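You operate a simulated robot arm through the tools that you are given. There is no shell and no other tool. Be economical: measure what you need, move in short steps, check, and stop when the job is done.

You are at the controls of a simulated robot arm. One attempt, no reset.

Task
Rivet bracket two flush and lay it on the done mat.
Fine: use the press; wind to the mark for the word on its side; wind the press up before you draw the carriage out.

Only the result counts: the job must be done as asked and must still hold three seconds after the hand-in. Knocking over, shifting, dropping, spilling or breaking anything else fails it.

Robot
A 6-joint arm with a two-finger parallel gripper, fixed in place. Base frame: the origin is at the foot of the arm, x ahead of it, y to its left, z up; the work surface is at about z = 820. Units: mm, rad, N and s.
With the tool pointing down near the work surface it reaches from about 240 to 640 mm from the base axis. Its first joint turns from -1.152 to 1.152 rad. Payload 2.7 kg.
The TCP is the grasp point between the finger pads, 23 mm short of the fingertips. In the tool frame z runs along the fingers and y along their closing line. Largest opening 94 mm; finger width 38, thickness 10; the body of the gripper, 54 by 96 mm, starts 39 mm behind the TCP.
Orientation is that of the tool frame in the base frame, as [roll, pitch, yaw] about the fixed x, y, z axes, in that order (R = Rz(yaw) Ry(pitch) Rx(roll)). With the fingers straight down and closing along the base's y, the tool's x points along the base's -x, its y along +y and its z along -z.

Tools
- The arm moves only by the tool drive_tool. Its argument "plan" is one flat list of numbers, 7 for each row, row after row: the closure in counts, from 0 (fully open) to 255 (shut), then the shift along the tool's x, y, z in units of 40 mm (1.0 is 40 mm), then the turn, a rotation vector about the tool's x, y, z in units of 5 degrees (1.0 is 5 degrees). In form: [hand, dx, dy, dz, rx, ry, rz, hand, dx, dy, dz, rx, ry, rz, ...]. A call has 1 to 8 rows; each row shifts and turns the commanded pose from where the row before left it, along the tool's axes as they then stand. A call with a number of a shift or a turn outside -1 to 1 is refused whole. A row lasts 0.2 s, in which the tool goes at most 50 mm and 0.15 rad; a call with a longer step from one row to the next is refused whole, and so is a gripper value outside its range. A pose out of reach is approached as far as the arm can. The call stops where the force on the tool passes 80 N (or 10 N more than at its start, if that is more) or the arm is blocked; 0.2 s more then pass. The fingers move at their own pace (about 45 mm/s each) and stop on an object; they squeeze with about 38 N. The grip force told is the motor's: it shows also when the fingers shut on nothing. Time passes only in rows, and 0.2 s behind the last, so rows that do not move let the fingers close. It gives the time, the measured TCP pose, the force on the tool (base axes), the opening and the grip force at its end, in the units of the frame above (readings bear some noise), with the torque about the TCP (base axes, N m) and any sound that the robot's microphone picked up.
- Cameras (640 x 400 px; columns grow to the right, rows downward): "scene" is fixed at [65.8, -417, 1425.4]; the picture's right is [0.87, -0.49, 0.00], its down [-0.18, -0.33, -0.93] and it looks along [0.45, 0.81, -0.38] (base axes); focal length 333 px, centre (320, 200). "wrist" rides on the gripper at [86, 16, -75] in the tool frame; the picture's right is [-0.18, 0.98, 0.00], its down [-0.58, -0.11, -0.81] and it looks along [-0.79, -0.15, 0.59] (tool axes); focal length 243 px, centre (320, 200).
- capture(camera): a new picture of that camera. No time passes.
- measure_at(camera, pixels): for up to 12 pixels [column, row] of the newest picture of that camera ("zoom" is the newest enlarged one), the place [x, y, z] in the base frame of the surface seen there, good to about 2 mm. No time passes.
- close_up(camera, box): a new picture of the part [left, top, right, bottom] of that camera's present view, enlarged. No time passes.
- sign_off(): hands the job in; it is judged then, once.

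Go step by step. Measure first, check grasps and placings, and put right what went wrong. The budget is 80 turns and 34 pictures, counting those below and the enlarged ones. Unless the task says otherwise, let go and move clear before handing in, and close with one line.

The tools are called as a command line: name --argument value ..., lists and objects as JSON in quotes. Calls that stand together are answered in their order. drive_tool: Moves the arm, as the interface text tells. Its arguments: {"type":"object","properties":{"plan":{"type":"array"}},"required":["plan"]} The other tools are called the same way: capture (camera) takes a picture; measure_at (camera, pixels) gives the place of the surface under pixels of a picture; close_up (camera, box) takes an enlarged picture of a part of a camera's view; sign_off () hands the job in.

At the start:

```text
clock: 0.0
tool_pos: [248.7, 294.7, 1259.8]
tool_rot: [3.141, 0.001, -3.141]
ft_force: [0.3, -0.2, -0.3]
torque: [-0.01, 0.0, 0.0]
grip_width: 93.7
grasp_force: 0.0
```

scene: 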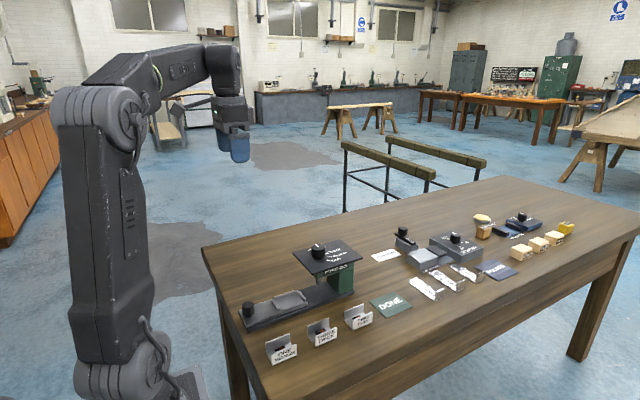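
wrist: 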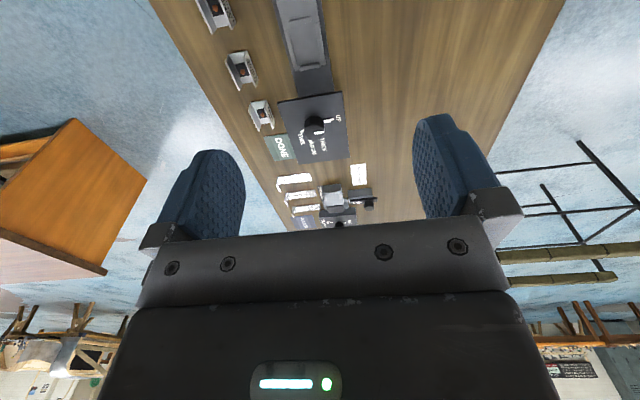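

The scene shows the press around (325,260) with a carriage and knob at (248,310), three brackets near (280,350), (322,333), (358,316), and the DONE mat at (390,305). I enlarge those parts first.

close_up --camera "scene" --box '[230, 230, 420, 370]'

close_up --camera "scene" --box '[280, 230, 370, 290]'

close_up --camera "scene" --box '[360, 200, 590, 310]'

```text
2.86 times, centred on (325, 300) of scene
```

zoom: 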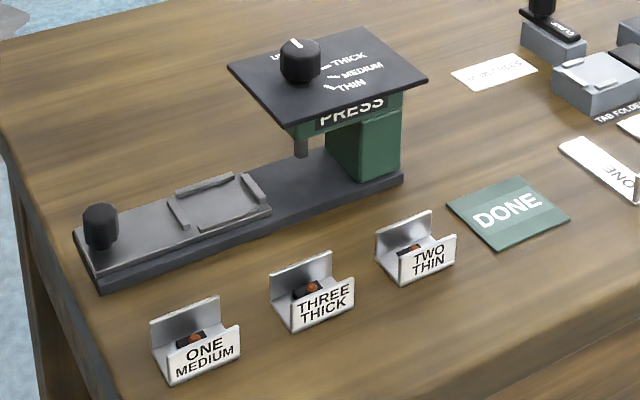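

```text
6.67 times, centred on (325, 260) of scene
```

zoom: 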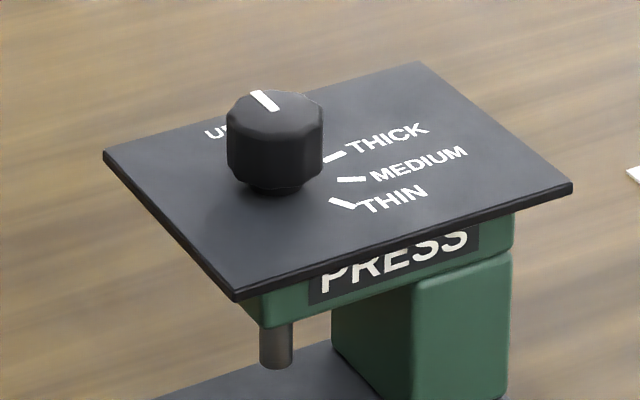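

```text
2.78 times, centred on (475, 255) of scene
```

zoom: 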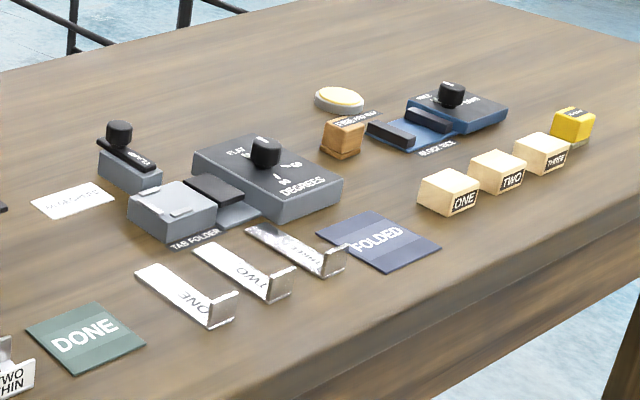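

The zoom shows bracket TWO is marked THIN (nearest the DONE mat), and the press dial runs from UP to THICK, MEDIUM and THIN. I measure the bracket, nest, knobs and mat next.

measure_at --camera "scene" --pixels '[[248.4, 302.8], [275.3, 304.5], [284.8, 295.1], [301.6, 295.5], [288.3, 301.7], [306, 303], [344.8, 312.2], [363.2, 304.8], [353.2, 322], [372, 313.5], [353.9, 328.8], [358.5, 317.5]]'

measure_at --camera "scene" --pixels '[[370.5, 301.7], [394.9, 293], [411, 305.2], [386.9, 316.5], [318, 247], [318, 256], [319, 247.5], [319, 244.3], [326, 253], [327, 257], [327, 260.5], [320, 283]]'

close_up --camera "wrist" --box '[190, 0, 390, 170]'

```text
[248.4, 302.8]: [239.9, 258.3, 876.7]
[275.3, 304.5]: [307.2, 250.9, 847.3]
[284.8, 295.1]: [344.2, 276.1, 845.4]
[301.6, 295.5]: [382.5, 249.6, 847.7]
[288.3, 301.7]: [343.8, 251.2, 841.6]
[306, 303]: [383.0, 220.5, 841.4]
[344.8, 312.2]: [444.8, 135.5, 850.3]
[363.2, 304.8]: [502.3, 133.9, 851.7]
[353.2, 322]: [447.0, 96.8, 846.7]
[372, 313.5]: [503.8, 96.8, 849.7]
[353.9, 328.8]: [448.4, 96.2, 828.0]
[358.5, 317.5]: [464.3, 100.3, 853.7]
```

```text
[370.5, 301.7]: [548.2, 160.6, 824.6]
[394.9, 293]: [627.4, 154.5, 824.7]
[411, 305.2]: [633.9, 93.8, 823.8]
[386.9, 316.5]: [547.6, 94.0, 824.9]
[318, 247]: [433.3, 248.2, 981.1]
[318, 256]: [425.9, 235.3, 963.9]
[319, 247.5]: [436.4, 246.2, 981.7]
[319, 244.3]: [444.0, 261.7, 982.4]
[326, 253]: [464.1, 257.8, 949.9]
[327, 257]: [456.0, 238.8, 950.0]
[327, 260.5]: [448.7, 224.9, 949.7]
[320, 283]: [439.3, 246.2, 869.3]
```

```text
2.35 times, centred on (290, 85) of wrist
```

zoom: 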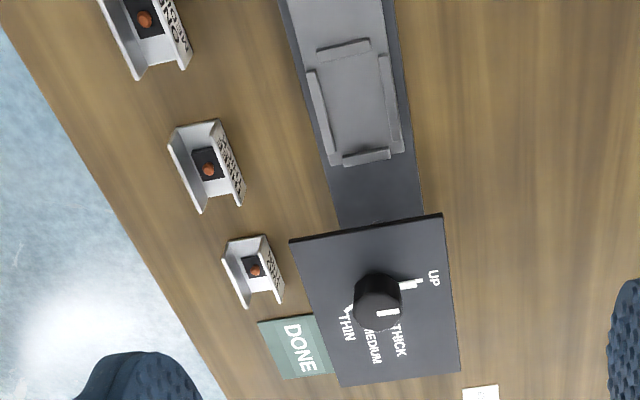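

In the wrist zoom, the nest ridges show at (320,50)–(390,155), bracket two at (255,270) and the dial at (380,300). I measure all three from this nearly overhead view.

measure_at --camera "zoom" --pixels '[[343, 57], [365, 152], [321, 110], [386, 105], [352, 100], [224, 259], [246, 306], [263, 237], [283, 301], [257, 270], [390, 180], [335, 180]]'

measure_at --camera "zoom" --pixels '[[292, 241], [440, 216], [341, 384], [458, 370], [411, 284], [404, 308], [374, 331], [348, 310], [378, 290], [388, 312], [384, 313], [434, 278]]'

```text
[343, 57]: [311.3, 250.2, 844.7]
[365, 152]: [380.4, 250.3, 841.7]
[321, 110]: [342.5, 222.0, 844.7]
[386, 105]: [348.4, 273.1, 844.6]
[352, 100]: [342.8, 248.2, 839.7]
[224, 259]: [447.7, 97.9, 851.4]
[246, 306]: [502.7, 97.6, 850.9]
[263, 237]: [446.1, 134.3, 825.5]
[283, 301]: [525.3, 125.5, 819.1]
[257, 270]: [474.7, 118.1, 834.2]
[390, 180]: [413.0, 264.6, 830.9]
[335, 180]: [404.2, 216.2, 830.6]
```

```text
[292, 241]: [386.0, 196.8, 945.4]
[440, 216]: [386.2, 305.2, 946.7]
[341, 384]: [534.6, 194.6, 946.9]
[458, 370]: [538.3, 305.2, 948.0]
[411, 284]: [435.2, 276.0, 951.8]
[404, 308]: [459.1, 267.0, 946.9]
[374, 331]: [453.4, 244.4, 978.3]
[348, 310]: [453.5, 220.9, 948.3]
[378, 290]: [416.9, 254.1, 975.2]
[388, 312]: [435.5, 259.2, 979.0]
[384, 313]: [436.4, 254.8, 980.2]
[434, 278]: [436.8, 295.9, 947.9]
```

Bracket two is centred near (475,116) with its walls at y 97–135, and the nest centre is near (346,248). I move high over bracket two, still well above the press.

drive_tool --plan '[0, -0.942, -0.745, 0, 0, 0, 0, 0, -0.942, -0.745, 0, 0, 0, 0, 0, -0.942, -0.745, 0, 0, 0, 0, 0, -0.942, -0.745, 0, 0, 0, 0, 0, -0.942, -0.745, 0, 0, 0, 0, 0, -0.942, -0.745, 0, 0, 0, 0, 0, 0, 0, 1, 0, 0, 0, 0, 0, 0, 1, 0, 0, 0]'

drive_tool --plan '[0, 0, 0, 1, 0, 0, 0, 0, 0, 0, 1, 0, 0, 0, 0, 0, 0, 1, 0, 0, 0, 0, 0, 0, 1, 0, 0, 0, 0, 0, 0, 1, 0, 0, 0, 0, 0, 0, 1, 0, 0, 0]'

capture --camera "wrist"

```text
clock: 1.8
tool_pos: [474.7, 115.9, 1180.6]
tool_rot: [3.138, 0.001, 3.141]
ft_force: [-0.2, -0.6, 0.7]
torque: [-0.01, 0.0, 0.0]
grip_width: 94.1
grasp_force: 0.1
```

```text
clock: 3.2
tool_pos: [475.3, 116.8, 937.9]
tool_rot: [3.14, 0.002, 3.141]
ft_force: [0.6, 0.0, -0.1]
torque: [0.02, 0.01, 0.0]
grip_width: 93.9
grasp_force: 0.0
```

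```text
27 pictures are left
```

wrist: 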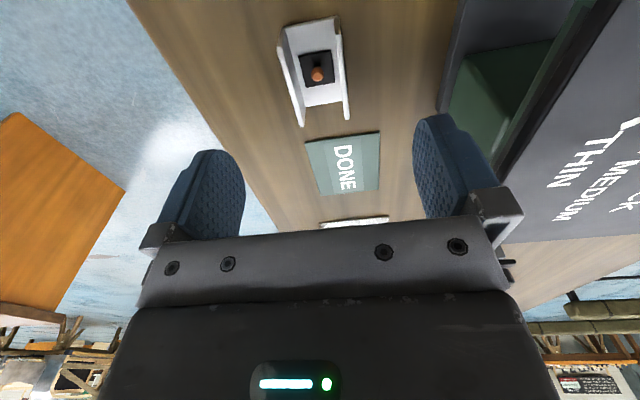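

The bracket is now clear at (312,70), sitting between the finger planes. I check its position once more before going down.

measure_at --camera "wrist" --pixels '[[280, 50], [290, 85], [302, 123], [337, 20], [343, 70], [348, 117], [318, 74], [310, 20], [322, 104], [310, 50]]'

```text
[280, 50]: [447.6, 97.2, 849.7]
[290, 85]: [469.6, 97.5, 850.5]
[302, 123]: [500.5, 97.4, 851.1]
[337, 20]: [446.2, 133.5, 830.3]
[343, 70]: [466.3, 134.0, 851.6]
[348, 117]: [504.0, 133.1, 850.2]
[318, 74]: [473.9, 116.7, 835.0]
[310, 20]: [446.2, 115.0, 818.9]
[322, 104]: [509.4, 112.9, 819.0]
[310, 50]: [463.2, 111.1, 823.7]
```

The bracket's centre is (475,116) and its wall tops are at z 851. I go down to TCP z of about 850, which puts the fingertips about 7 mm above the table, and close.

drive_tool --plan '[0, 0, -0.02, 0.75, 0, 0, 0, 0, 0, 0, 0.75, 0, 0, 0, 0, 0, 0, 0.68, 0, 0, 0, 255, 0, 0, 0, 0, 0, 0, 255, 0, 0, 0, 0, 0, 0, 255, 0, 0, 0, 0, 0, 0, 255, 0, 0, 0, 0, 0, 0, 255, 0, 0, 0, 0, 0, 0]'

```text
clock: 5.0
tool_pos: [473.8, 116.4, 852.4]
tool_rot: [3.14, 0.0, 3.141]
ft_force: [0.2, -0.3, -0.3]
torque: [0.02, 0.03, -0.02]
grip_width: 39.1
grasp_force: 38.4
```

The grip holds at 39.1 mm with 38 N. I lift it and carry it first in −x past the press, then in +y to above the nest.

drive_tool --plan '[255, 0, 0, -0.7, 0, 0, 0, 255, 0, 0, -1, 0, 0, 0, 255, 0, 0, -0.8, 0, 0, 0, 255, 0.8, 0, 0, 0, 0, 0, 255, 0.8, 0, 0, 0, 0, 0, 255, 0.8, 0, 0, 0, 0, 0, 255, 0.82, 0, 0, 0, 0, 0]'

drive_tool --plan '[255, 0, 0.8, 0, 0, 0, 0, 255, 0, 0.8, 0, 0, 0, 0, 255, 0, 0.8, 0, 0, 0, 0, 255, 0, 0.9, 0, 0, 0, 0, 255, 0, 0, 0, 0, 0, 0]'

close_up --camera "scene" --box '[220, 200, 400, 340]'

capture --camera "wrist"

```text
clock: 6.6
tool_pos: [347.7, 113.2, 949.7]
tool_rot: [3.139, 0.003, 3.141]
ft_force: [0.3, 0.5, 0.0]
torque: [0.01, -0.01, 0.03]
grip_width: 0.1
grasp_force: 37.8
```

```text
clock: 7.8
tool_pos: [345.8, 244.7, 952.3]
tool_rot: [3.14, 0.003, -3.141]
ft_force: [0.1, 1.2, -0.7]
torque: [-0.04, 0.0, 0.02]
grip_width: 0.2
grasp_force: 38.0
```

```text
2.86 times, centred on (310, 270) of scene
```

zoom: 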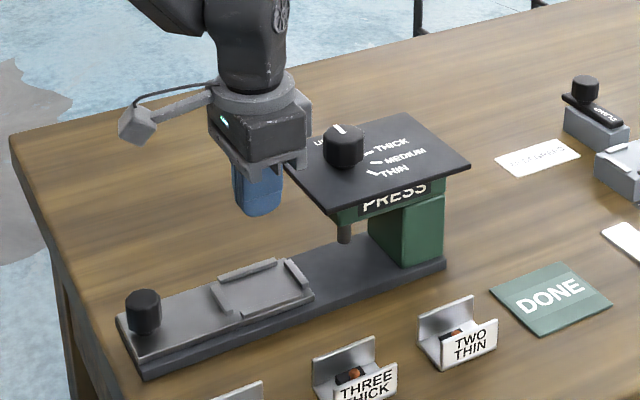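

```text
25 pictures are left
```

wrist: 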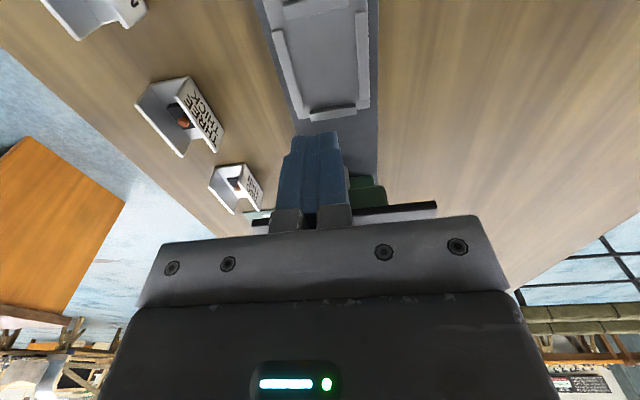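

The grip width reads 0.2 and the zoom shows bracket two still on the table at (455,335), so it slipped out when I lifted. I open the hand and go back to check where it stands.

drive_tool --plan '[0, 0, -0.8, 0, 0, 0, 0, 0, 0, -0.8, 0, 0, 0, 0, 0, 0, -0.8, 0, 0, 0, 0, 0, 0, -0.85, 0, 0, 0, 0, 0, -0.8, 0, 0, 0, 0, 0, 0, -0.8, 0, 0, 0, 0, 0, 0, -0.8, 0, 0, 0, 0, 0, 0, -0.8, 0, 0, 0, 0, 0]'

capture --camera "wrist"

close_up --camera "wrist" --box '[240, 0, 400, 140]'

```text
clock: 9.6
tool_pos: [475.0, 119.0, 951.7]
tool_rot: [3.139, 0.002, -3.141]
ft_force: [0.1, 0.1, -0.7]
torque: [-0.01, 0.03, 0.02]
grip_width: 94.0
grasp_force: 0.1
```

```text
24 pictures are left
```

wrist: 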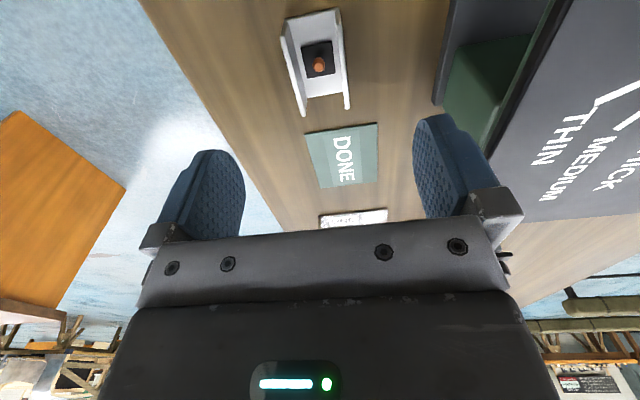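

```text
2.86 times, centred on (320, 70) of wrist
```

zoom: 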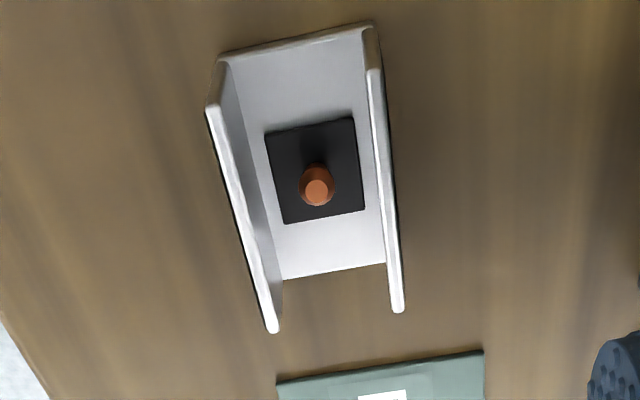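

The bracket is still upright at (315,62). I grip about 4 mm deeper than before and then lift slowly.

drive_tool --plan '[0, 0, -0.03, 0.9, 0, 0, 0, 0, 0, 0, 0.9, 0, 0, 0, 0, 0, 0, 0.79, 0, 0, 0, 255, 0, 0, 0, 0, 0, 0, 255, 0, 0, 0, 0, 0, 0, 255, 0, 0, 0, 0, 0, 0, 255, 0, 0, 0, 0, 0, 0, 255, 0, 0, 0, 0, 0, 0]'

drive_tool --plan '[255, 0, 0, 0, 0, 0, 0, 255, 0, 0, -0.05, 0, 0, 0, 255, 0, 0, -0.1, 0, 0, 0, 255, 0, 0, -0.15, 0, 0, 0]'

close_up --camera "scene" --box '[300, 250, 420, 340]'

```text
clock: 11.4
tool_pos: [475.1, 118.0, 847.8]
tool_rot: [3.138, 0.0, 3.141]
ft_force: [0.4, -1.3, 0.8]
torque: [0.01, 0.03, 0.0]
grip_width: 39.5
grasp_force: 37.7
```

```text
clock: 12.4
tool_pos: [474.9, 117.3, 860.3]
tool_rot: [3.14, 0.0, -3.14]
ft_force: [-1.1, -0.9, -0.9]
torque: [0.01, 0.02, -0.03]
grip_width: 39.5
grasp_force: 38.0
```

```text
4.44 times, centred on (360, 295) of scene
```

zoom: 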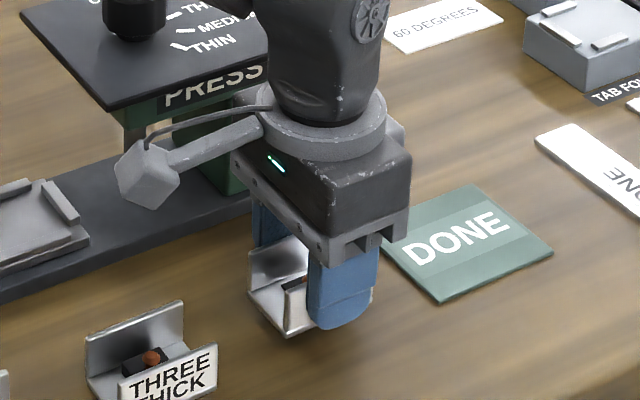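

The width holds at 39.5 after 12 mm of lift. I raise a further 40 mm gently and check again.

drive_tool --plan '[255, 0, 0, -0.2, 0, 0, 0, 255, 0, 0, -0.25, 0, 0, 0, 255, 0, 0, -0.25, 0, 0, 0, 255, 0, 0, -0.25, 0, 0, 0, 255, 0, 0, -0.1, 0, 0, 0]'

capture --camera "wrist"

```text
clock: 13.6
tool_pos: [475.0, 115.6, 901.9]
tool_rot: [3.141, 0.001, 3.141]
ft_force: [0.7, 0.0, -0.4]
torque: [-0.02, -0.03, 0.0]
grip_width: 39.2
grasp_force: 37.1
```

```text
21 pictures are left
```

wrist: 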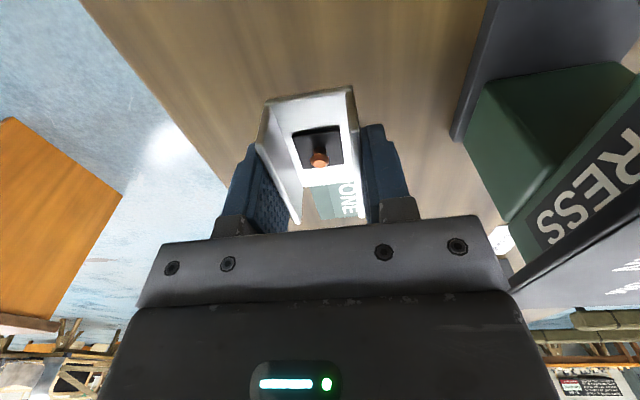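

The wrist view shows the bracket held between the pads at (310,150). I measure how it sits, raise it a little more, and carry it gently.

measure_at --camera "wrist" --pixels '[[258, 143], [298, 222], [351, 88], [363, 215], [320, 158], [310, 97]]'

drive_tool --plan '[255, 0.1, 0, -0.2, 0, 0, 0, 255, 0.25, 0, -0.2, 0, 0, 0, 255, 0.4, 0, -0.1, 0, 0, 0, 255, 0.5, 0, 0, 0, 0, 0, 255, 0.5, 0, 0, 0, 0, 0, 255, 0.5, 0, 0, 0, 0, 0, 255, 0.4, 0, 0, 0, 0, 0, 255, 0.35, 0, 0, 0, 0, 0]'

drive_tool --plan '[255, 0.2, 0.1, 0, 0, 0, 0, 255, 0.025, 0.3, 0, 0, 0, 0, 255, 0, 0.5, 0, 0, 0, 0, 255, 0, 0.55, 0, 0, 0, 0, 255, 0, 0.55, 0, 0, 0, 0, 255, 0, 0.5, 0, 0, 0, 0, 255, 0, 0.4, 0, 0, 0, 0, 255, 0, 0.4, 0, 0, 0, 0]'

capture --camera "wrist"

```text
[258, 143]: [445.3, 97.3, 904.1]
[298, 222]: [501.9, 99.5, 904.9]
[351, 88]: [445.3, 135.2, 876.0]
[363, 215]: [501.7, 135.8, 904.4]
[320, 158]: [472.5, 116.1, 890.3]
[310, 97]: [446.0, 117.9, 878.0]
```

```text
clock: 15.4
tool_pos: [353.5, 117.3, 921.8]
tool_rot: [3.14, -0.001, -3.141]
ft_force: [-0.6, -0.3, -0.9]
torque: [0.01, -0.03, 0.03]
grip_width: 39.4
grasp_force: 38.2
```

```text
clock: 17.2
tool_pos: [346.3, 246.4, 922.7]
tool_rot: [3.14, 0.001, -3.141]
ft_force: [-0.2, 0.5, -0.3]
torque: [-0.02, -0.01, 0.01]
grip_width: 39.4
grasp_force: 38.0
```

```text
20 pictures are left
```

wrist: 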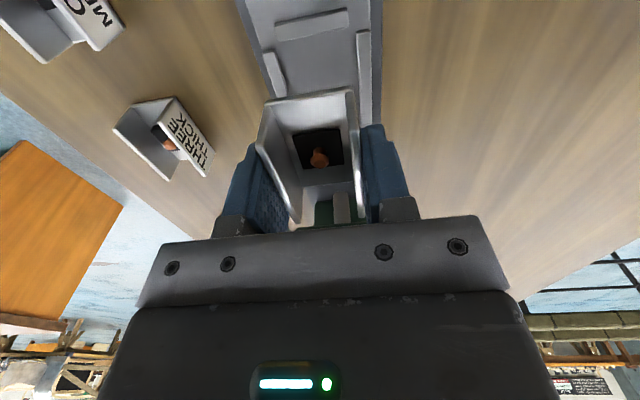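

The bracket is over the nest, with ridges visible at (312,25), (275,73) and (363,70). I measure those against the bracket before lowering.

measure_at --camera "wrist" --pixels '[[311, 27], [312, 37], [276, 72], [284, 80], [363, 60], [354, 60], [258, 143], [298, 220], [351, 90], [310, 98], [340, 205], [340, 222]]'

close_up --camera "wrist" --box '[230, 0, 400, 230]'

```text
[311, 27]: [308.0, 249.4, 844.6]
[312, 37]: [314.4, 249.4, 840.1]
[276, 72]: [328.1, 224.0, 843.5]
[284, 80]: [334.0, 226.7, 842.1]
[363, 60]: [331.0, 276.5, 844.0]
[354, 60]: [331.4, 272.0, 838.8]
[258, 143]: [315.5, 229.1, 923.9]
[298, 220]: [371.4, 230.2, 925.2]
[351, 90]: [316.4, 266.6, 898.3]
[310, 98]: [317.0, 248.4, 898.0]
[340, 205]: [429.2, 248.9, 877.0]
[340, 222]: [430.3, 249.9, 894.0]
```

```text
1.74 times, centred on (315, 115) of wrist
```

zoom: 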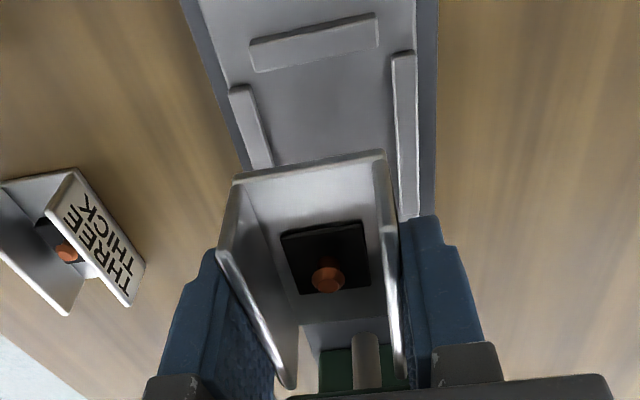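

Nest interior is about x 312–378, y 226–272, so the bracket needs roughly +1 mm in each of x and y. I lower it slowly to just above the plate.

drive_tool --plan '[255, -0.025, 0.025, 0.1, 0, 0, 0, 255, 0, 0, 0.25, 0, 0, 0, 255, 0, 0, 0.3, 0, 0, 0, 255, 0, 0, 0.3, 0, 0, 0, 255, 0, 0, 0.2, 0, 0, 0, 255, 0, 0, 0.1, 0, 0, 0, 255, 0, 0, 0.05, 0, 0, 0, 255, 0, 0, 0.01, 0, 0, 0]'

capture --camera "wrist"

```text
clock: 18.1
tool_pos: [349.8, 250.9, 901.8]
tool_rot: [3.13, 0.015, 3.138]
ft_force: [-1.2, -0.8, 9.3]
torque: [-0.14, -0.37, -0.03]
grip_width: 39.4
grasp_force: 37.5
stopped in row 4: the force on the tool passed its limit at 107 N (the readings are from after the stop); the commanded pose is now the measured one
```

```text
18 pictures are left
```

wrist: 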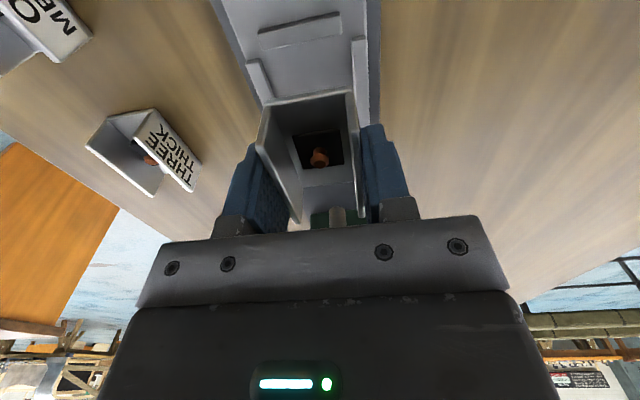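

The move stopped at z 902 with 107 N upward, so something above the fingers, probably the wrist flange, is touching the press plate. I look before backing off.

close_up --camera "scene" --box '[240, 190, 380, 320]'

```text
3.08 times, centred on (310, 255) of scene
```

zoom: 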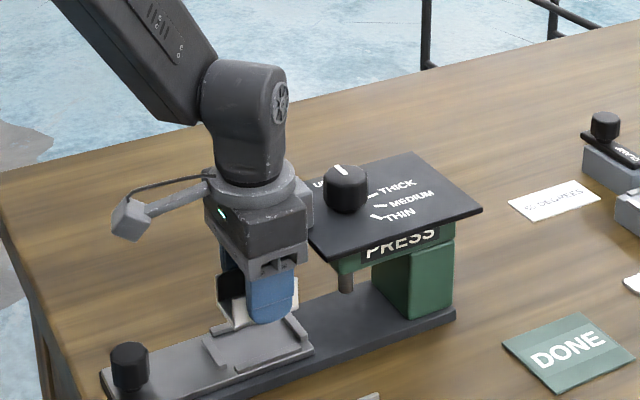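

A lug on the +x side of the gripper, at zoom (303,205), is hitting the plate edge. I measure how far it sticks out and check whether the press has shifted, then raise clear.

measure_at --camera "zoom" --pixels '[[310, 190], [310, 205], [309, 222], [303, 230], [299, 205], [305, 180], [320, 250], [331, 262], [481, 208], [402, 152], [346, 183], [346, 275]]'

drive_tool --plan '[255, 0, 0, -0.1, 0, 0, 0, 255, 0.1, 0, -0.2, 0, 0, 0, 255, 0.1, 0, -0.2, 0, 0, 0]'

```text
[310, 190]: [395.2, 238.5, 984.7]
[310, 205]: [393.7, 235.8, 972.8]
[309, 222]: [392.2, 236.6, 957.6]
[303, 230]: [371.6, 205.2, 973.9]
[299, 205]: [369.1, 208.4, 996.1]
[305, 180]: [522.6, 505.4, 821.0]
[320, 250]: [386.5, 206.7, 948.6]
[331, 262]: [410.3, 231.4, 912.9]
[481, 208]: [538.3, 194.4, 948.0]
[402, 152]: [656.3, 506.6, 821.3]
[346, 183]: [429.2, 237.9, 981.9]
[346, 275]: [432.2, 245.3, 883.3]
```

```text
clock: 18.9
tool_pos: [340.4, 249.1, 919.9]
tool_rot: [3.134, 0.01, 3.137]
ft_force: [0.1, -0.4, -0.2]
torque: [0.01, -0.01, 0.01]
grip_width: 39.4
grasp_force: 38.2
```

The press has not moved (plate corners still 386/538), and the lug reaches about 46 mm ahead of the TCP. I'll set the bracket back on its old spot and regrip it about 14 mm nearer −x so the lug clears; I also take out the small tilt.

drive_tool --plan '[255, 0, -0.2, 0, 0.08, 0.115, -0.05, 255, 0, -0.5, 0, 0, 0, 0, 255, 0, -0.6, 0, 0, 0, 0, 255, 0, -0.6, 0, 0, 0, 0, 255, 0, -0.6, 0, 0, 0, 0, 255, 0, -0.5, 0, 0, 0, 0, 255, 0, -0.33, 0, 0, 0, 0]'

drive_tool --plan '[255, -0.2, 0, 0, 0, 0, 0, 255, -0.5, 0, 0, 0, 0, 0, 255, -0.6, 0, 0, 0, 0, 0, 255, -0.6, 0, 0, 0, 0, 0, 255, -0.6, 0, 0, 0, 0, 0, 255, -0.5, 0, 0.2, 0, 0, 0, 255, -0.3, 0, 0.4, 0, 0, 0, 255, 0, 0, 0.4, 0, 0, 0]'

drive_tool --plan '[255, 0, 0, 0.3, 0, 0, 0, 255, 0, 0, 0.2, 0, 0, 0, 255, 0, 0, 0.12, 0, 0, 0, 255, 0, 0, 0.06, 0, 0, 0, 255, 0, 0, 0.03, 0, 0, 0]'

```text
clock: 20.5
tool_pos: [342.0, 117.2, 920.2]
tool_rot: [3.14, 0.0, -3.141]
ft_force: [-0.7, 0.8, -0.8]
torque: [0.0, 0.0, 0.01]
grip_width: 39.2
grasp_force: 38.5
```

```text
clock: 22.3
tool_pos: [472.4, 115.7, 879.7]
tool_rot: [3.139, 0.001, 3.14]
ft_force: [-0.2, -0.2, -1.2]
torque: [0.05, 0.0, 0.0]
grip_width: 39.5
grasp_force: 38.1
```

```text
clock: 23.5
tool_pos: [472.4, 116.7, 852.9]
tool_rot: [3.14, 0.001, 3.14]
ft_force: [-0.8, 0.1, -0.8]
torque: [0.0, -0.01, -0.04]
grip_width: 39.5
grasp_force: 38.3
```

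No contact yet at z 852.9. I ease down until the bracket touches, then open.

drive_tool --plan '[255, 0, 0, 0.05, 0, 0, 0, 255, 0, 0, 0.03, 0, 0, 0, 255, 0, 0, 0.025, 0, 0, 0, 255, 0, 0, 0.02, 0, 0, 0]'

```text
clock: 24.5
tool_pos: [474.5, 117.4, 848.2]
tool_rot: [3.14, 0.0, 3.141]
ft_force: [-2.3, 0.5, 6.9]
torque: [-0.1, 0.03, -0.08]
grip_width: 39.2
grasp_force: 38.5
```

There is 6.9 N of contact, so the bracket is on the table. I open, shift 14 mm in −x, and look.

drive_tool --plan '[0, 0, 0, 0, 0, 0, 0, 0, 0, 0, 0, 0, 0, 0, 0, 0, 0, 0, 0, 0, 0, 0, 0, 0, 0, 0, 0, 0, 0, 0.35, 0, 0, 0, 0, 0, 0, 0, 0, 0, 0, 0, 0]'

capture --camera "wrist"

```text
clock: 25.9
tool_pos: [459.4, 117.0, 847.4]
tool_rot: [3.141, 0.0, 3.14]
ft_force: [-0.7, -0.5, 0.1]
torque: [0.01, -0.01, 0.01]
grip_width: 93.8
grasp_force: 0.1
```

```text
16 pictures are left
```

wrist: 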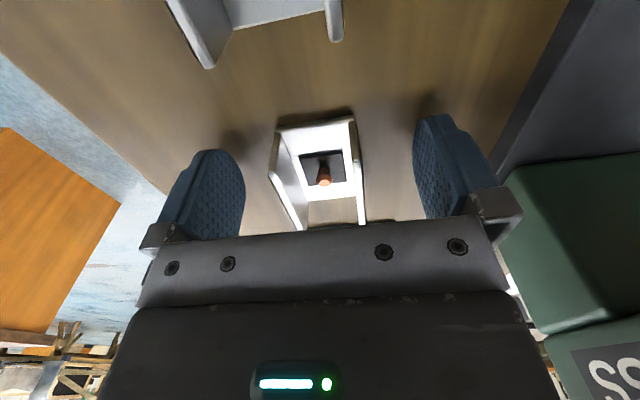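

measure_at --camera "wrist" --pixels '[[272, 168], [303, 226], [352, 120], [363, 222], [278, 128], [315, 124], [324, 180]]'

drive_tool --plan '[255, 0, 0, 0, 0, 0, 0, 255, 0, 0, 0, 0, 0, 0, 255, 0, 0, 0, 0, 0, 0, 255, 0, 0, 0, 0, 0, 0, 255, 0, 0, 0, 0, 0, 0, 255, 0, 0, -0.05, 0, 0, 0, 255, 0, 0, -0.1, 0, 0, 0, 255, 0, 0, -0.15, 0, 0, 0]'

drive_tool --plan '[255, 0, 0, -0.2, 0, 0, 0, 255, 0, 0, -0.3, 0, 0, 0, 255, 0, 0, -0.4, 0, 0, 0, 255, 0, 0, -0.4, 0, 0, 0, 255, 0, 0, -0.2, 0, 0, 0]'

capture --camera "wrist"

```text
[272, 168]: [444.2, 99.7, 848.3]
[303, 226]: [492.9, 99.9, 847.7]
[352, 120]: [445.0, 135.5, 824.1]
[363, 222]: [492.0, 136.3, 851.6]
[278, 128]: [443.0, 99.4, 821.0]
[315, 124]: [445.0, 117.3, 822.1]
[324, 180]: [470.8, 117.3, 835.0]
```

```text
clock: 27.7
tool_pos: [458.5, 116.8, 859.0]
tool_rot: [3.139, 0.001, 3.141]
ft_force: [0.0, 0.2, -0.6]
torque: [0.02, 0.03, 0.03]
grip_width: 39.4
grasp_force: 38.0
```

```text
clock: 28.9
tool_pos: [459.3, 117.2, 918.6]
tool_rot: [3.14, -0.002, -3.141]
ft_force: [0.7, 0.2, -0.9]
torque: [-0.03, 0.0, -0.02]
grip_width: 39.3
grasp_force: 38.2
```

```text
15 pictures are left
```

wrist: 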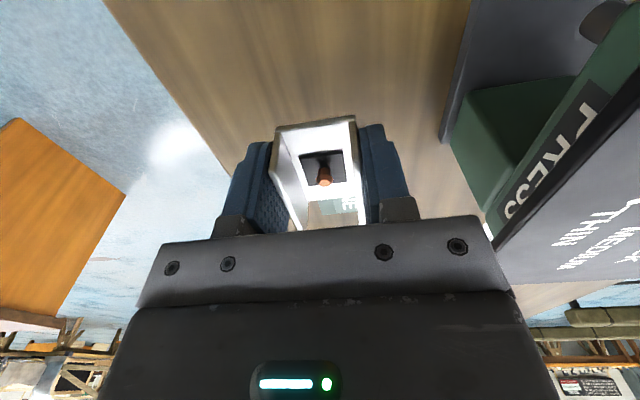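

It is held again at 39.3 mm, with the near edge about 15 mm behind the TCP. I carry it in −x to TCP x of about 331.5, then in +y to 249.

drive_tool --plan '[255, 0.15, 0, 0, 0, 0, 0, 255, 0.4, 0, 0, 0, 0, 0, 255, 0.55, 0, 0, 0, 0, 0, 255, 0.55, 0, 0, 0, 0, 0, 255, 0.55, 0, 0, 0, 0, 0, 255, 0.5, 0, 0, 0, 0, 0, 255, 0.35, 0, 0, 0, 0, 0, 255, 0.14, 0, 0, 0, 0, 0]'

drive_tool --plan '[255, 0, 0.15, 0, 0, 0, 0, 255, 0, 0.4, 0, 0, 0, 0, 255, 0, 0.6, 0, 0, 0, 0, 255, 0, 0.6, 0, 0, 0, 0, 255, 0, 0.6, 0, 0, 0, 0, 255, 0, 0.5, 0, 0, 0, 0, 255, 0, 0.3, 0, 0, 0, 0, 255, 0, 0.15, 0, 0, 0, 0]'

capture --camera "wrist"

```text
clock: 30.7
tool_pos: [331.8, 116.9, 919.4]
tool_rot: [3.14, 0.0, 3.14]
ft_force: [0.5, 0.5, -1.0]
torque: [0.03, -0.01, 0.03]
grip_width: 39.3
grasp_force: 38.5
```

```text
clock: 32.5
tool_pos: [331.9, 249.4, 919.0]
tool_rot: [3.14, 0.0, 3.141]
ft_force: [0.2, -0.5, -0.7]
torque: [0.01, 0.01, -0.01]
grip_width: 39.1
grasp_force: 38.4
```

```text
14 pictures are left
```

wrist: 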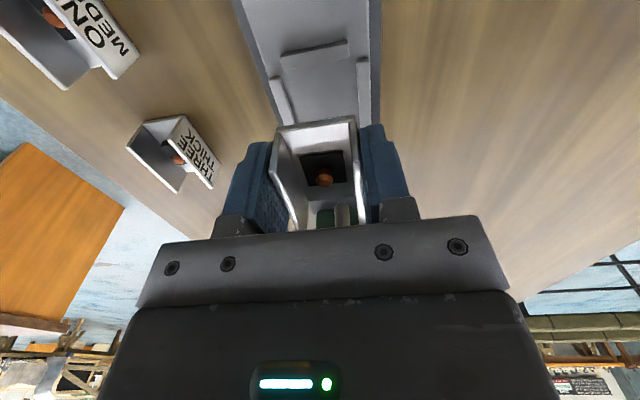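

measure_at --camera "wrist" --pixels '[[272, 168], [352, 119], [315, 125], [315, 65], [279, 95], [287, 105], [363, 85], [355, 85]]'

drive_tool --plan '[255, 0, 0, 0.1, 0, 0, 0, 255, 0, 0, 0.2, 0, 0, 0, 255, 0, 0, 0.25, 0, 0, 0, 255, 0, 0, 0.25, 0, 0, 0, 255, 0, 0, 0.2, 0, 0, 0, 255, 0, 0, 0.1, 0, 0, 0, 255, 0, 0, 0.05, 0, 0, 0]'

```text
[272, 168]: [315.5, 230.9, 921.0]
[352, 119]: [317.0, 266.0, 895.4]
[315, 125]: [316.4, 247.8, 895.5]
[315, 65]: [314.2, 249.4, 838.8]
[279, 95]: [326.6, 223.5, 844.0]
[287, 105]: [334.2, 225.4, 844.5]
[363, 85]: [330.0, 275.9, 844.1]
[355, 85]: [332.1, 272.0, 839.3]
```

```text
clock: 34.1
tool_pos: [331.6, 249.3, 872.0]
tool_rot: [3.14, 0.0, 3.14]
ft_force: [-0.7, 0.4, -1.2]
torque: [0.02, 0.05, 0.01]
grip_width: 39.3
grasp_force: 38.4
```

It is clear of the press at z 872, with the bracket inside the ridges on all sides. I lower the last few millimetres until contact.

drive_tool --plan '[255, 0, 0, 0.03, 0, 0, 0, 255, 0, 0, 0.03, 0, 0, 0, 255, 0, 0, 0.025, 0, 0, 0, 255, 0, 0, 0.02, 0, 0, 0]'

```text
clock: 35.1
tool_pos: [330.2, 249.0, 867.9]
tool_rot: [3.139, -0.001, 3.141]
ft_force: [0.0, 0.7, -0.5]
torque: [-0.01, 0.01, 0.0]
grip_width: 39.2
grasp_force: 37.8
```

drive_tool --plan '[255, 0, 0, 0.02, 0, 0, 0, 255, 0, 0, 0.015, 0, 0, 0]'

close_up --camera "scene" --box '[250, 240, 350, 330]'

```text
clock: 35.7
tool_pos: [331.1, 250.4, 866.6]
tool_rot: [3.139, 0.001, 3.142]
ft_force: [-0.9, -3.4, 11.0]
torque: [-0.36, 0.14, -0.02]
grip_width: 39.4
grasp_force: 38.4
```

```text
4.44 times, centred on (300, 285) of scene
```

zoom: 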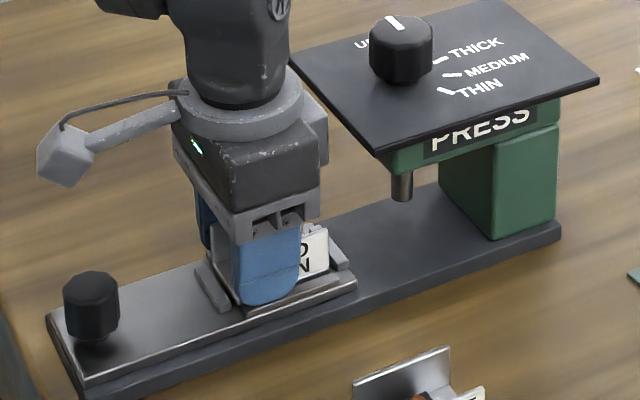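

There is 11 N of contact and the bracket sits inside the nest in the zoom at (290,270). I open, rise straight up and look.

drive_tool --plan '[0, 0, 0, -0.02, 0, 0, 0, 0, 0, 0, 0, 0, 0, 0, 0, 0, 0, 0, 0, 0, 0, 0, 0, 0, 0, 0, 0, 0, 0, 0, 0, -0.5, 0, 0, 0, 0, 0, 0, -1, 0, 0, 0, 0, 0.7, 0, -0.5, 0, 0, 0]'

close_up --camera "scene" --box '[230, 250, 340, 335]'

```text
clock: 37.3
tool_pos: [304.1, 248.3, 949.5]
tool_rot: [3.14, 0.0, 3.141]
ft_force: [0.9, -0.3, 0.0]
torque: [-0.02, 0.0, 0.0]
grip_width: 94.0
grasp_force: 0.1
```

```text
4.71 times, centred on (285, 292) of scene
```

zoom: 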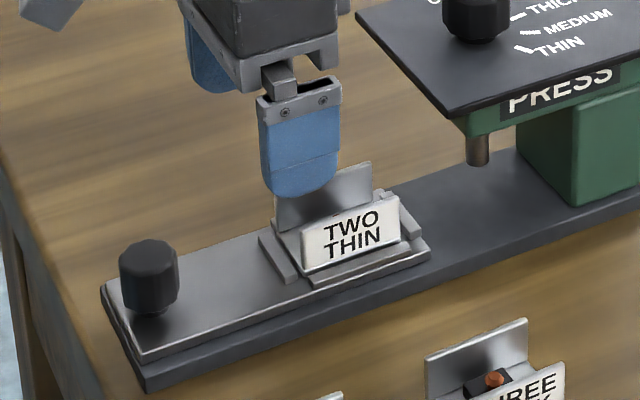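

Bracket TWO sits inside the ridges. Next I measure the carriage knob at zoom (148,275) and the bracket's bottom edges.

measure_at --camera "zoom" --pixels '[[148, 252], [125, 255], [172, 255], [148, 290], [148, 312], [150, 240], [305, 268], [398, 232], [303, 230], [399, 196]]'

```text
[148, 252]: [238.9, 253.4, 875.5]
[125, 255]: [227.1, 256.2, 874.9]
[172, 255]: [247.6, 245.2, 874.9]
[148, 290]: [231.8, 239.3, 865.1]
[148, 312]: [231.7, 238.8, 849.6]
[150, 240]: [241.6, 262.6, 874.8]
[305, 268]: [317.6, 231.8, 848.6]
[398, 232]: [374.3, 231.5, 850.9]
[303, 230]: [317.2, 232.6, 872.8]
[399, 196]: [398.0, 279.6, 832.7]
```

The knob is centred near (239,250), spanning z 848–875. I move over it, go down and grip.

drive_tool --plan '[0, 0.8, 0.02, 0, 0, 0, 0, 0, 0.825, 0.02, 0, 0, 0, 0, 0, 0, 0, 0.8, 0, 0, 0, 0, 0, 0, 0.8, 0, 0, 0, 0, 0, 0, 0.3, 0, 0, 0, 255, 0, 0, 0, 0, 0, 0, 255, 0, 0, 0, 0, 0, 0, 255, 0, 0, 0, 0, 0, 0]'

drive_tool --plan '[255, 0, 0, 0, 0, 0, 0, 255, 0, 0, 0, 0, 0, 0, 255, 0, 0, 0, 0, 0, 0, 255, 0, 0, 0, 0, 0, 0]'

close_up --camera "scene" --box '[220, 240, 350, 340]'

```text
clock: 39.1
tool_pos: [239.9, 249.2, 872.1]
tool_rot: [3.14, -0.001, 3.14]
ft_force: [-0.2, -3.0, -0.5]
torque: [-0.07, -0.04, 0.02]
grip_width: 29.7
grasp_force: 8.8
```

```text
clock: 40.1
tool_pos: [239.2, 249.6, 871.6]
tool_rot: [3.141, -0.001, 3.141]
ft_force: [0.0, -5.5, 0.1]
torque: [-0.62, -0.11, 0.05]
grip_width: 29.6
grasp_force: 44.9
```

```text
4.00 times, centred on (285, 290) of scene
```

zoom: 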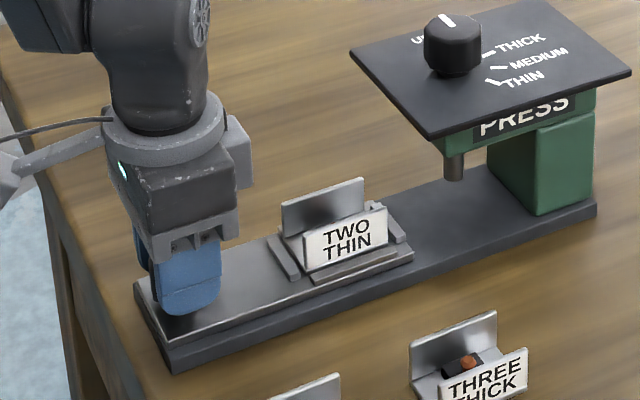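

The knob is gripped at 29.6 mm. I push the carriage in by about 80 mm in +x, gently.

drive_tool --plan '[255, -0.1, 0, 0, 0, 0, 0, 255, -0.2, 0, 0, 0, 0, 0, 255, -0.3, 0, 0, 0, 0, 0, 255, -0.35, 0, 0, 0, 0, 0, 255, -0.35, 0, 0, 0, 0, 0, 255, -0.3, 0, 0, 0, 0, 0, 255, -0.25, 0, 0, 0, 0, 0, 255, -0.15, 0, 0, 0, 0, 0]'

drive_tool --plan '[255, -0.1, 0, 0, 0, 0, 0, 255, -0.06, 0, 0, 0, 0, 0, 255, -0.05, 0, 0, 0, 0, 0, 255, -0.05, 0, 0, 0, 0, 0, 255, 0, 0, 0, 0, 0, 0]'

```text
clock: 41.9
tool_pos: [317.2, 248.9, 871.5]
tool_rot: [-3.14, -0.004, -3.141]
ft_force: [-1.6, -10.5, -22.2]
torque: [0.49, 0.48, -0.02]
grip_width: 29.6
grasp_force: 45.3
```

```text
clock: 43.1
tool_pos: [328.0, 249.2, 871.5]
tool_rot: [-3.138, -0.003, -3.141]
ft_force: [-1.4, -12.3, -20.1]
torque: [0.34, 0.66, 0.13]
grip_width: 29.7
grasp_force: 45.4
```

The carriage has moved about 89 mm with little force in x, so there's no stop yet. I continue in 1–2 mm steps.

drive_tool --plan '[255, -0.04, 0, 0, 0, 0, 0, 255, -0.04, 0, 0, 0, 0, 0, 255, 0, 0, 0, 0, 0, 0]'

close_up --camera "scene" --box '[240, 230, 370, 330]'

```text
clock: 43.9
tool_pos: [328.2, 249.4, 871.9]
tool_rot: [-3.139, -0.007, -3.141]
ft_force: [-32.2, -2.4, -1.7]
torque: [0.69, 0.25, 0.0]
grip_width: 29.6
grasp_force: 44.8
```

```text
4.00 times, centred on (305, 280) of scene
```

zoom: 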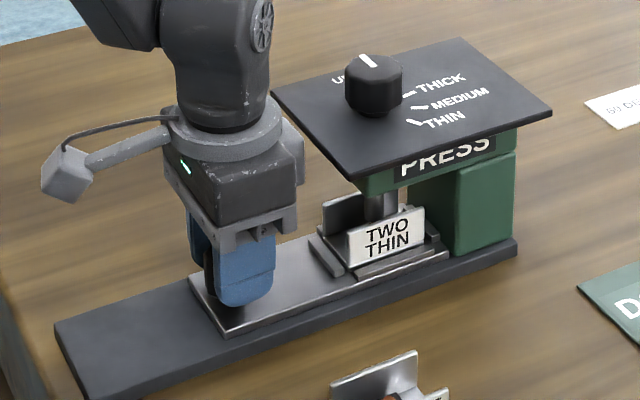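

The x force reached −32 N at x 328: the carriage is against its stop with the bracket under the ram. I relax, release, and rise to move over the dial.

drive_tool --plan '[255, 0.06, 0, 0, 0, 0, 0, 0, 0, 0, 0, 0, 0, 0, 0, 0, 0, 0, 0, 0, 0, 0, 0, 0, 0, 0, 0, 0, 0, 0, 0, 0, 0, 0, 0, 0, 0, 0, -0.5, 0, 0, 0, 0, 0, 0, -1, 0, 0, 0, 0, 0, 0, -1, 0, 0, 0]'

drive_tool --plan '[0, 0, 0, -1, 0, 0, 0, 0, 0, 0, -1, 0, 0, 0, 0, -0.5, 0, 0, 0, 0, 0, 0, -0.5, 0, 0, 0, 0, 0, 0, 0, 0, 0, 0, 0, 0]'

capture --camera "wrist"

```text
clock: 45.7
tool_pos: [329.1, 251.2, 972.2]
tool_rot: [3.14, -0.002, -3.141]
ft_force: [-0.2, 0.5, 0.5]
torque: [0.01, -0.01, 0.02]
grip_width: 94.2
grasp_force: 0.2
```

```text
clock: 46.9
tool_pos: [369.3, 250.5, 1053.5]
tool_rot: [3.14, 0.0, 3.141]
ft_force: [0.8, -0.8, 0.9]
torque: [0.02, -0.01, -0.01]
grip_width: 94.1
grasp_force: 0.1
```

```text
9 pictures are left
```

wrist: 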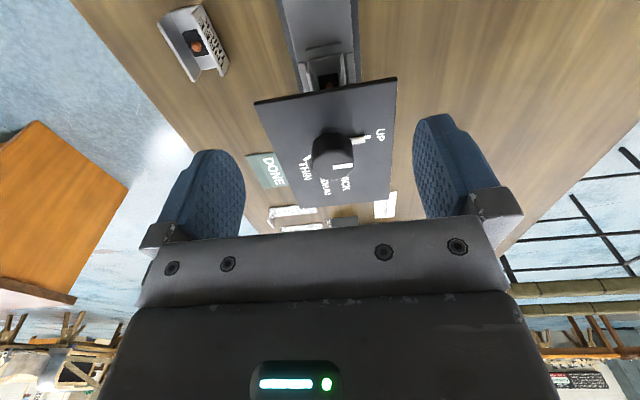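

The dial is clear at (334,152), with the UP mark at (362,140) and the THIN mark at (307,160). I measure knob, pointer and marks.

measure_at --camera "wrist" --pixels '[[317, 152], [334, 150], [334, 168], [342, 166], [350, 166], [335, 166], [361, 141], [366, 140], [347, 179], [307, 160], [304, 156], [329, 182]]'

close_up --camera "wrist" --box '[285, 110, 405, 210]'

```text
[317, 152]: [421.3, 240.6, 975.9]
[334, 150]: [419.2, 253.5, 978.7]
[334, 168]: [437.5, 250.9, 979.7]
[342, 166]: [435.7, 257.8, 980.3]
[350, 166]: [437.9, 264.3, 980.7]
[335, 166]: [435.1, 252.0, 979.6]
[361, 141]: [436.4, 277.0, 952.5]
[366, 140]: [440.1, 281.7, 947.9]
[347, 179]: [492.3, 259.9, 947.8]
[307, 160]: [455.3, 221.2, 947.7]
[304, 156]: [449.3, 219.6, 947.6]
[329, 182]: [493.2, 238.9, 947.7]
```

```text
4.00 times, centred on (345, 160) of wrist
```

zoom: 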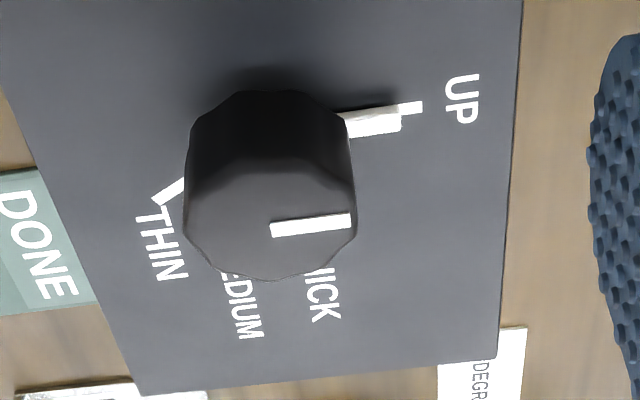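

The zoom shows the skirt pointer at (372,122) next to the UP mark (410,108), and the THIN mark at (185,182)–(157,200). I measure both exactly.

measure_at --camera "zoom" --pixels '[[183, 184], [172, 192], [160, 199], [416, 107], [405, 109], [396, 122], [360, 126], [346, 222], [275, 229], [270, 272], [192, 220], [270, 165]]'

measure_at --camera "scene" --pixels '[[324.5, 252.9], [328, 252.5], [327.5, 257], [330, 257.5], [327.5, 260], [329.5, 261.5]]'

```text
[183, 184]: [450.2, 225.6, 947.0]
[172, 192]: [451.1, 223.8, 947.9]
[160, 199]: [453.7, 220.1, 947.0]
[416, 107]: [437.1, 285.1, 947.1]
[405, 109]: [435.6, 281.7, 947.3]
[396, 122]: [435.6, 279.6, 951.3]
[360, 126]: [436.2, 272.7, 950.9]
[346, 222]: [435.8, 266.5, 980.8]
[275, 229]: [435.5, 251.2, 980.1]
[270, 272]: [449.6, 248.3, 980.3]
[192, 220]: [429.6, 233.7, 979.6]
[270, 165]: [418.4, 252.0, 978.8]
```

```text
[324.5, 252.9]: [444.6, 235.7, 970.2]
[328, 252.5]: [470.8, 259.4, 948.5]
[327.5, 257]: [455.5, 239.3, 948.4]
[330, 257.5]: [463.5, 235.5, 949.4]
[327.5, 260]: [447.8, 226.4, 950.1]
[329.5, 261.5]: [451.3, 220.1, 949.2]
```

Dial centre is about (436,250); UP is at 90° and THIN at −60°, so the knob needs 150° clockwise seen from above. I move over it and pre-turn the hand −75° first.

drive_tool --plan '[0, -0.835, -0.01, 0, 0, 0, 0, 0, -0.835, 0, 0, 0, 0, 0, 0, 0, 0, 0, 0, 0, -1, 0, 0, 0, 0, 0, 0, -1, 0, 0, 0, 0, 0, 0, -1, 0, 0, 0, 0, 0, 0, -1, 0, 0, 0, 0, 0, 0, -1, 0, 0, 0, 0, 0, 0, -1]'

drive_tool --plan '[0, 0, 0, 0, 0, 0, -1, 0, 0, 0, 0, 0, 0, -1, 0, 0, 0, 0, 0, 0, -1, 0, 0, 0, 0, 0, 0, -1, 0, 0, 0, 0, 0, 0, -1, 0, 0, 0, 0, 0, 0, -1, 0, 0, 0, 0, 0, 0, -1, 0, 0, 0, 0, 0, 0, -1]'

drive_tool --plan '[0, 0, 0, 0, 0, 0, -1, 0, 0, 0, 0, 0, 0, 0]'

```text
clock: 48.7
tool_pos: [436.5, 250.2, 1053.3]
tool_rot: [3.139, -0.001, -2.617]
ft_force: [-1.0, 0.6, -0.3]
torque: [0.0, 0.0, -0.01]
grip_width: 94.2
grasp_force: 0.0
```

```text
clock: 50.5
tool_pos: [435.8, 251.7, 1052.9]
tool_rot: [3.141, 0.001, -1.918]
ft_force: [0.1, -0.4, 0.3]
torque: [0.01, -0.02, -0.01]
grip_width: 93.9
grasp_force: 0.1
```

```text
clock: 51.1
tool_pos: [436.5, 249.7, 1051.7]
tool_rot: [-3.141, 0.002, -1.831]
ft_force: [-0.5, 0.6, -1.0]
torque: [0.01, 0.02, 0.01]
grip_width: 93.7
grasp_force: 0.2
```

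The hand is over the dial at yaw −105°, as intended. I go down to z of about 978 and close on the knob.

drive_tool --plan '[0, 0, 0, 0.8, 0, 0, 0, 0, 0, 0, 0.7, 0, 0, 0, 0, 0, 0, 0.36, 0, 0, 0, 255, 0, 0, 0, 0, 0, 0, 255, 0, 0, 0, 0, 0, 0, 255, 0, 0, 0, 0, 0, 0, 255, 0, 0, 0, 0, 0, 0, 255, 0, 0, 0, 0, 0, 0]'

```text
clock: 52.9
tool_pos: [436.0, 251.4, 978.9]
tool_rot: [3.139, -0.002, -1.833]
ft_force: [-8.0, 0.9, 0.0]
torque: [0.03, -0.09, -0.03]
grip_width: 36.4
grasp_force: 44.8
```

The knob is gripped at 36.4 mm. I turn the first 40° clockwise.

drive_tool --plan '[255, 0, 0, 0, 0, 0, 1, 255, 0, 0, 0, 0, 0, 1, 255, 0, 0, 0, 0, 0, 1, 255, 0, 0, 0, 0, 0, 1, 255, 0, 0, 0, 0, 0, 1, 255, 0, 0, 0, 0, 0, 1, 255, 0, 0, 0, 0, 0, 1, 255, 0, 0, 0, 0, 0, 1]'

close_up --camera "scene" --box '[285, 225, 365, 285]'

```text
clock: 54.7
tool_pos: [435.8, 250.4, 977.5]
tool_rot: [-3.14, 0.001, -2.532]
ft_force: [-11.0, -0.8, 12.8]
torque: [-0.8, 1.01, -0.02]
grip_width: 36.8
grasp_force: 45.1
```

```text
6.67 times, centred on (325, 255) of scene
```

zoom: 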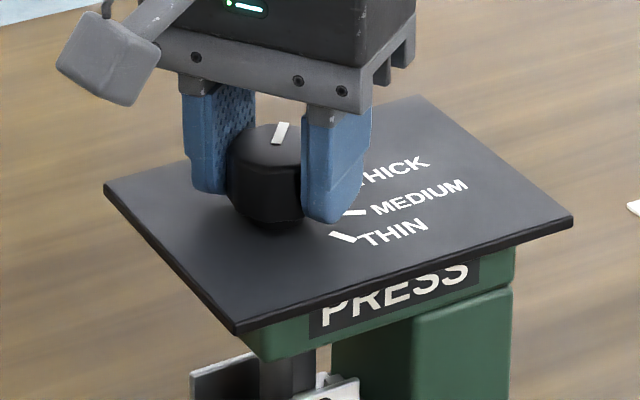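

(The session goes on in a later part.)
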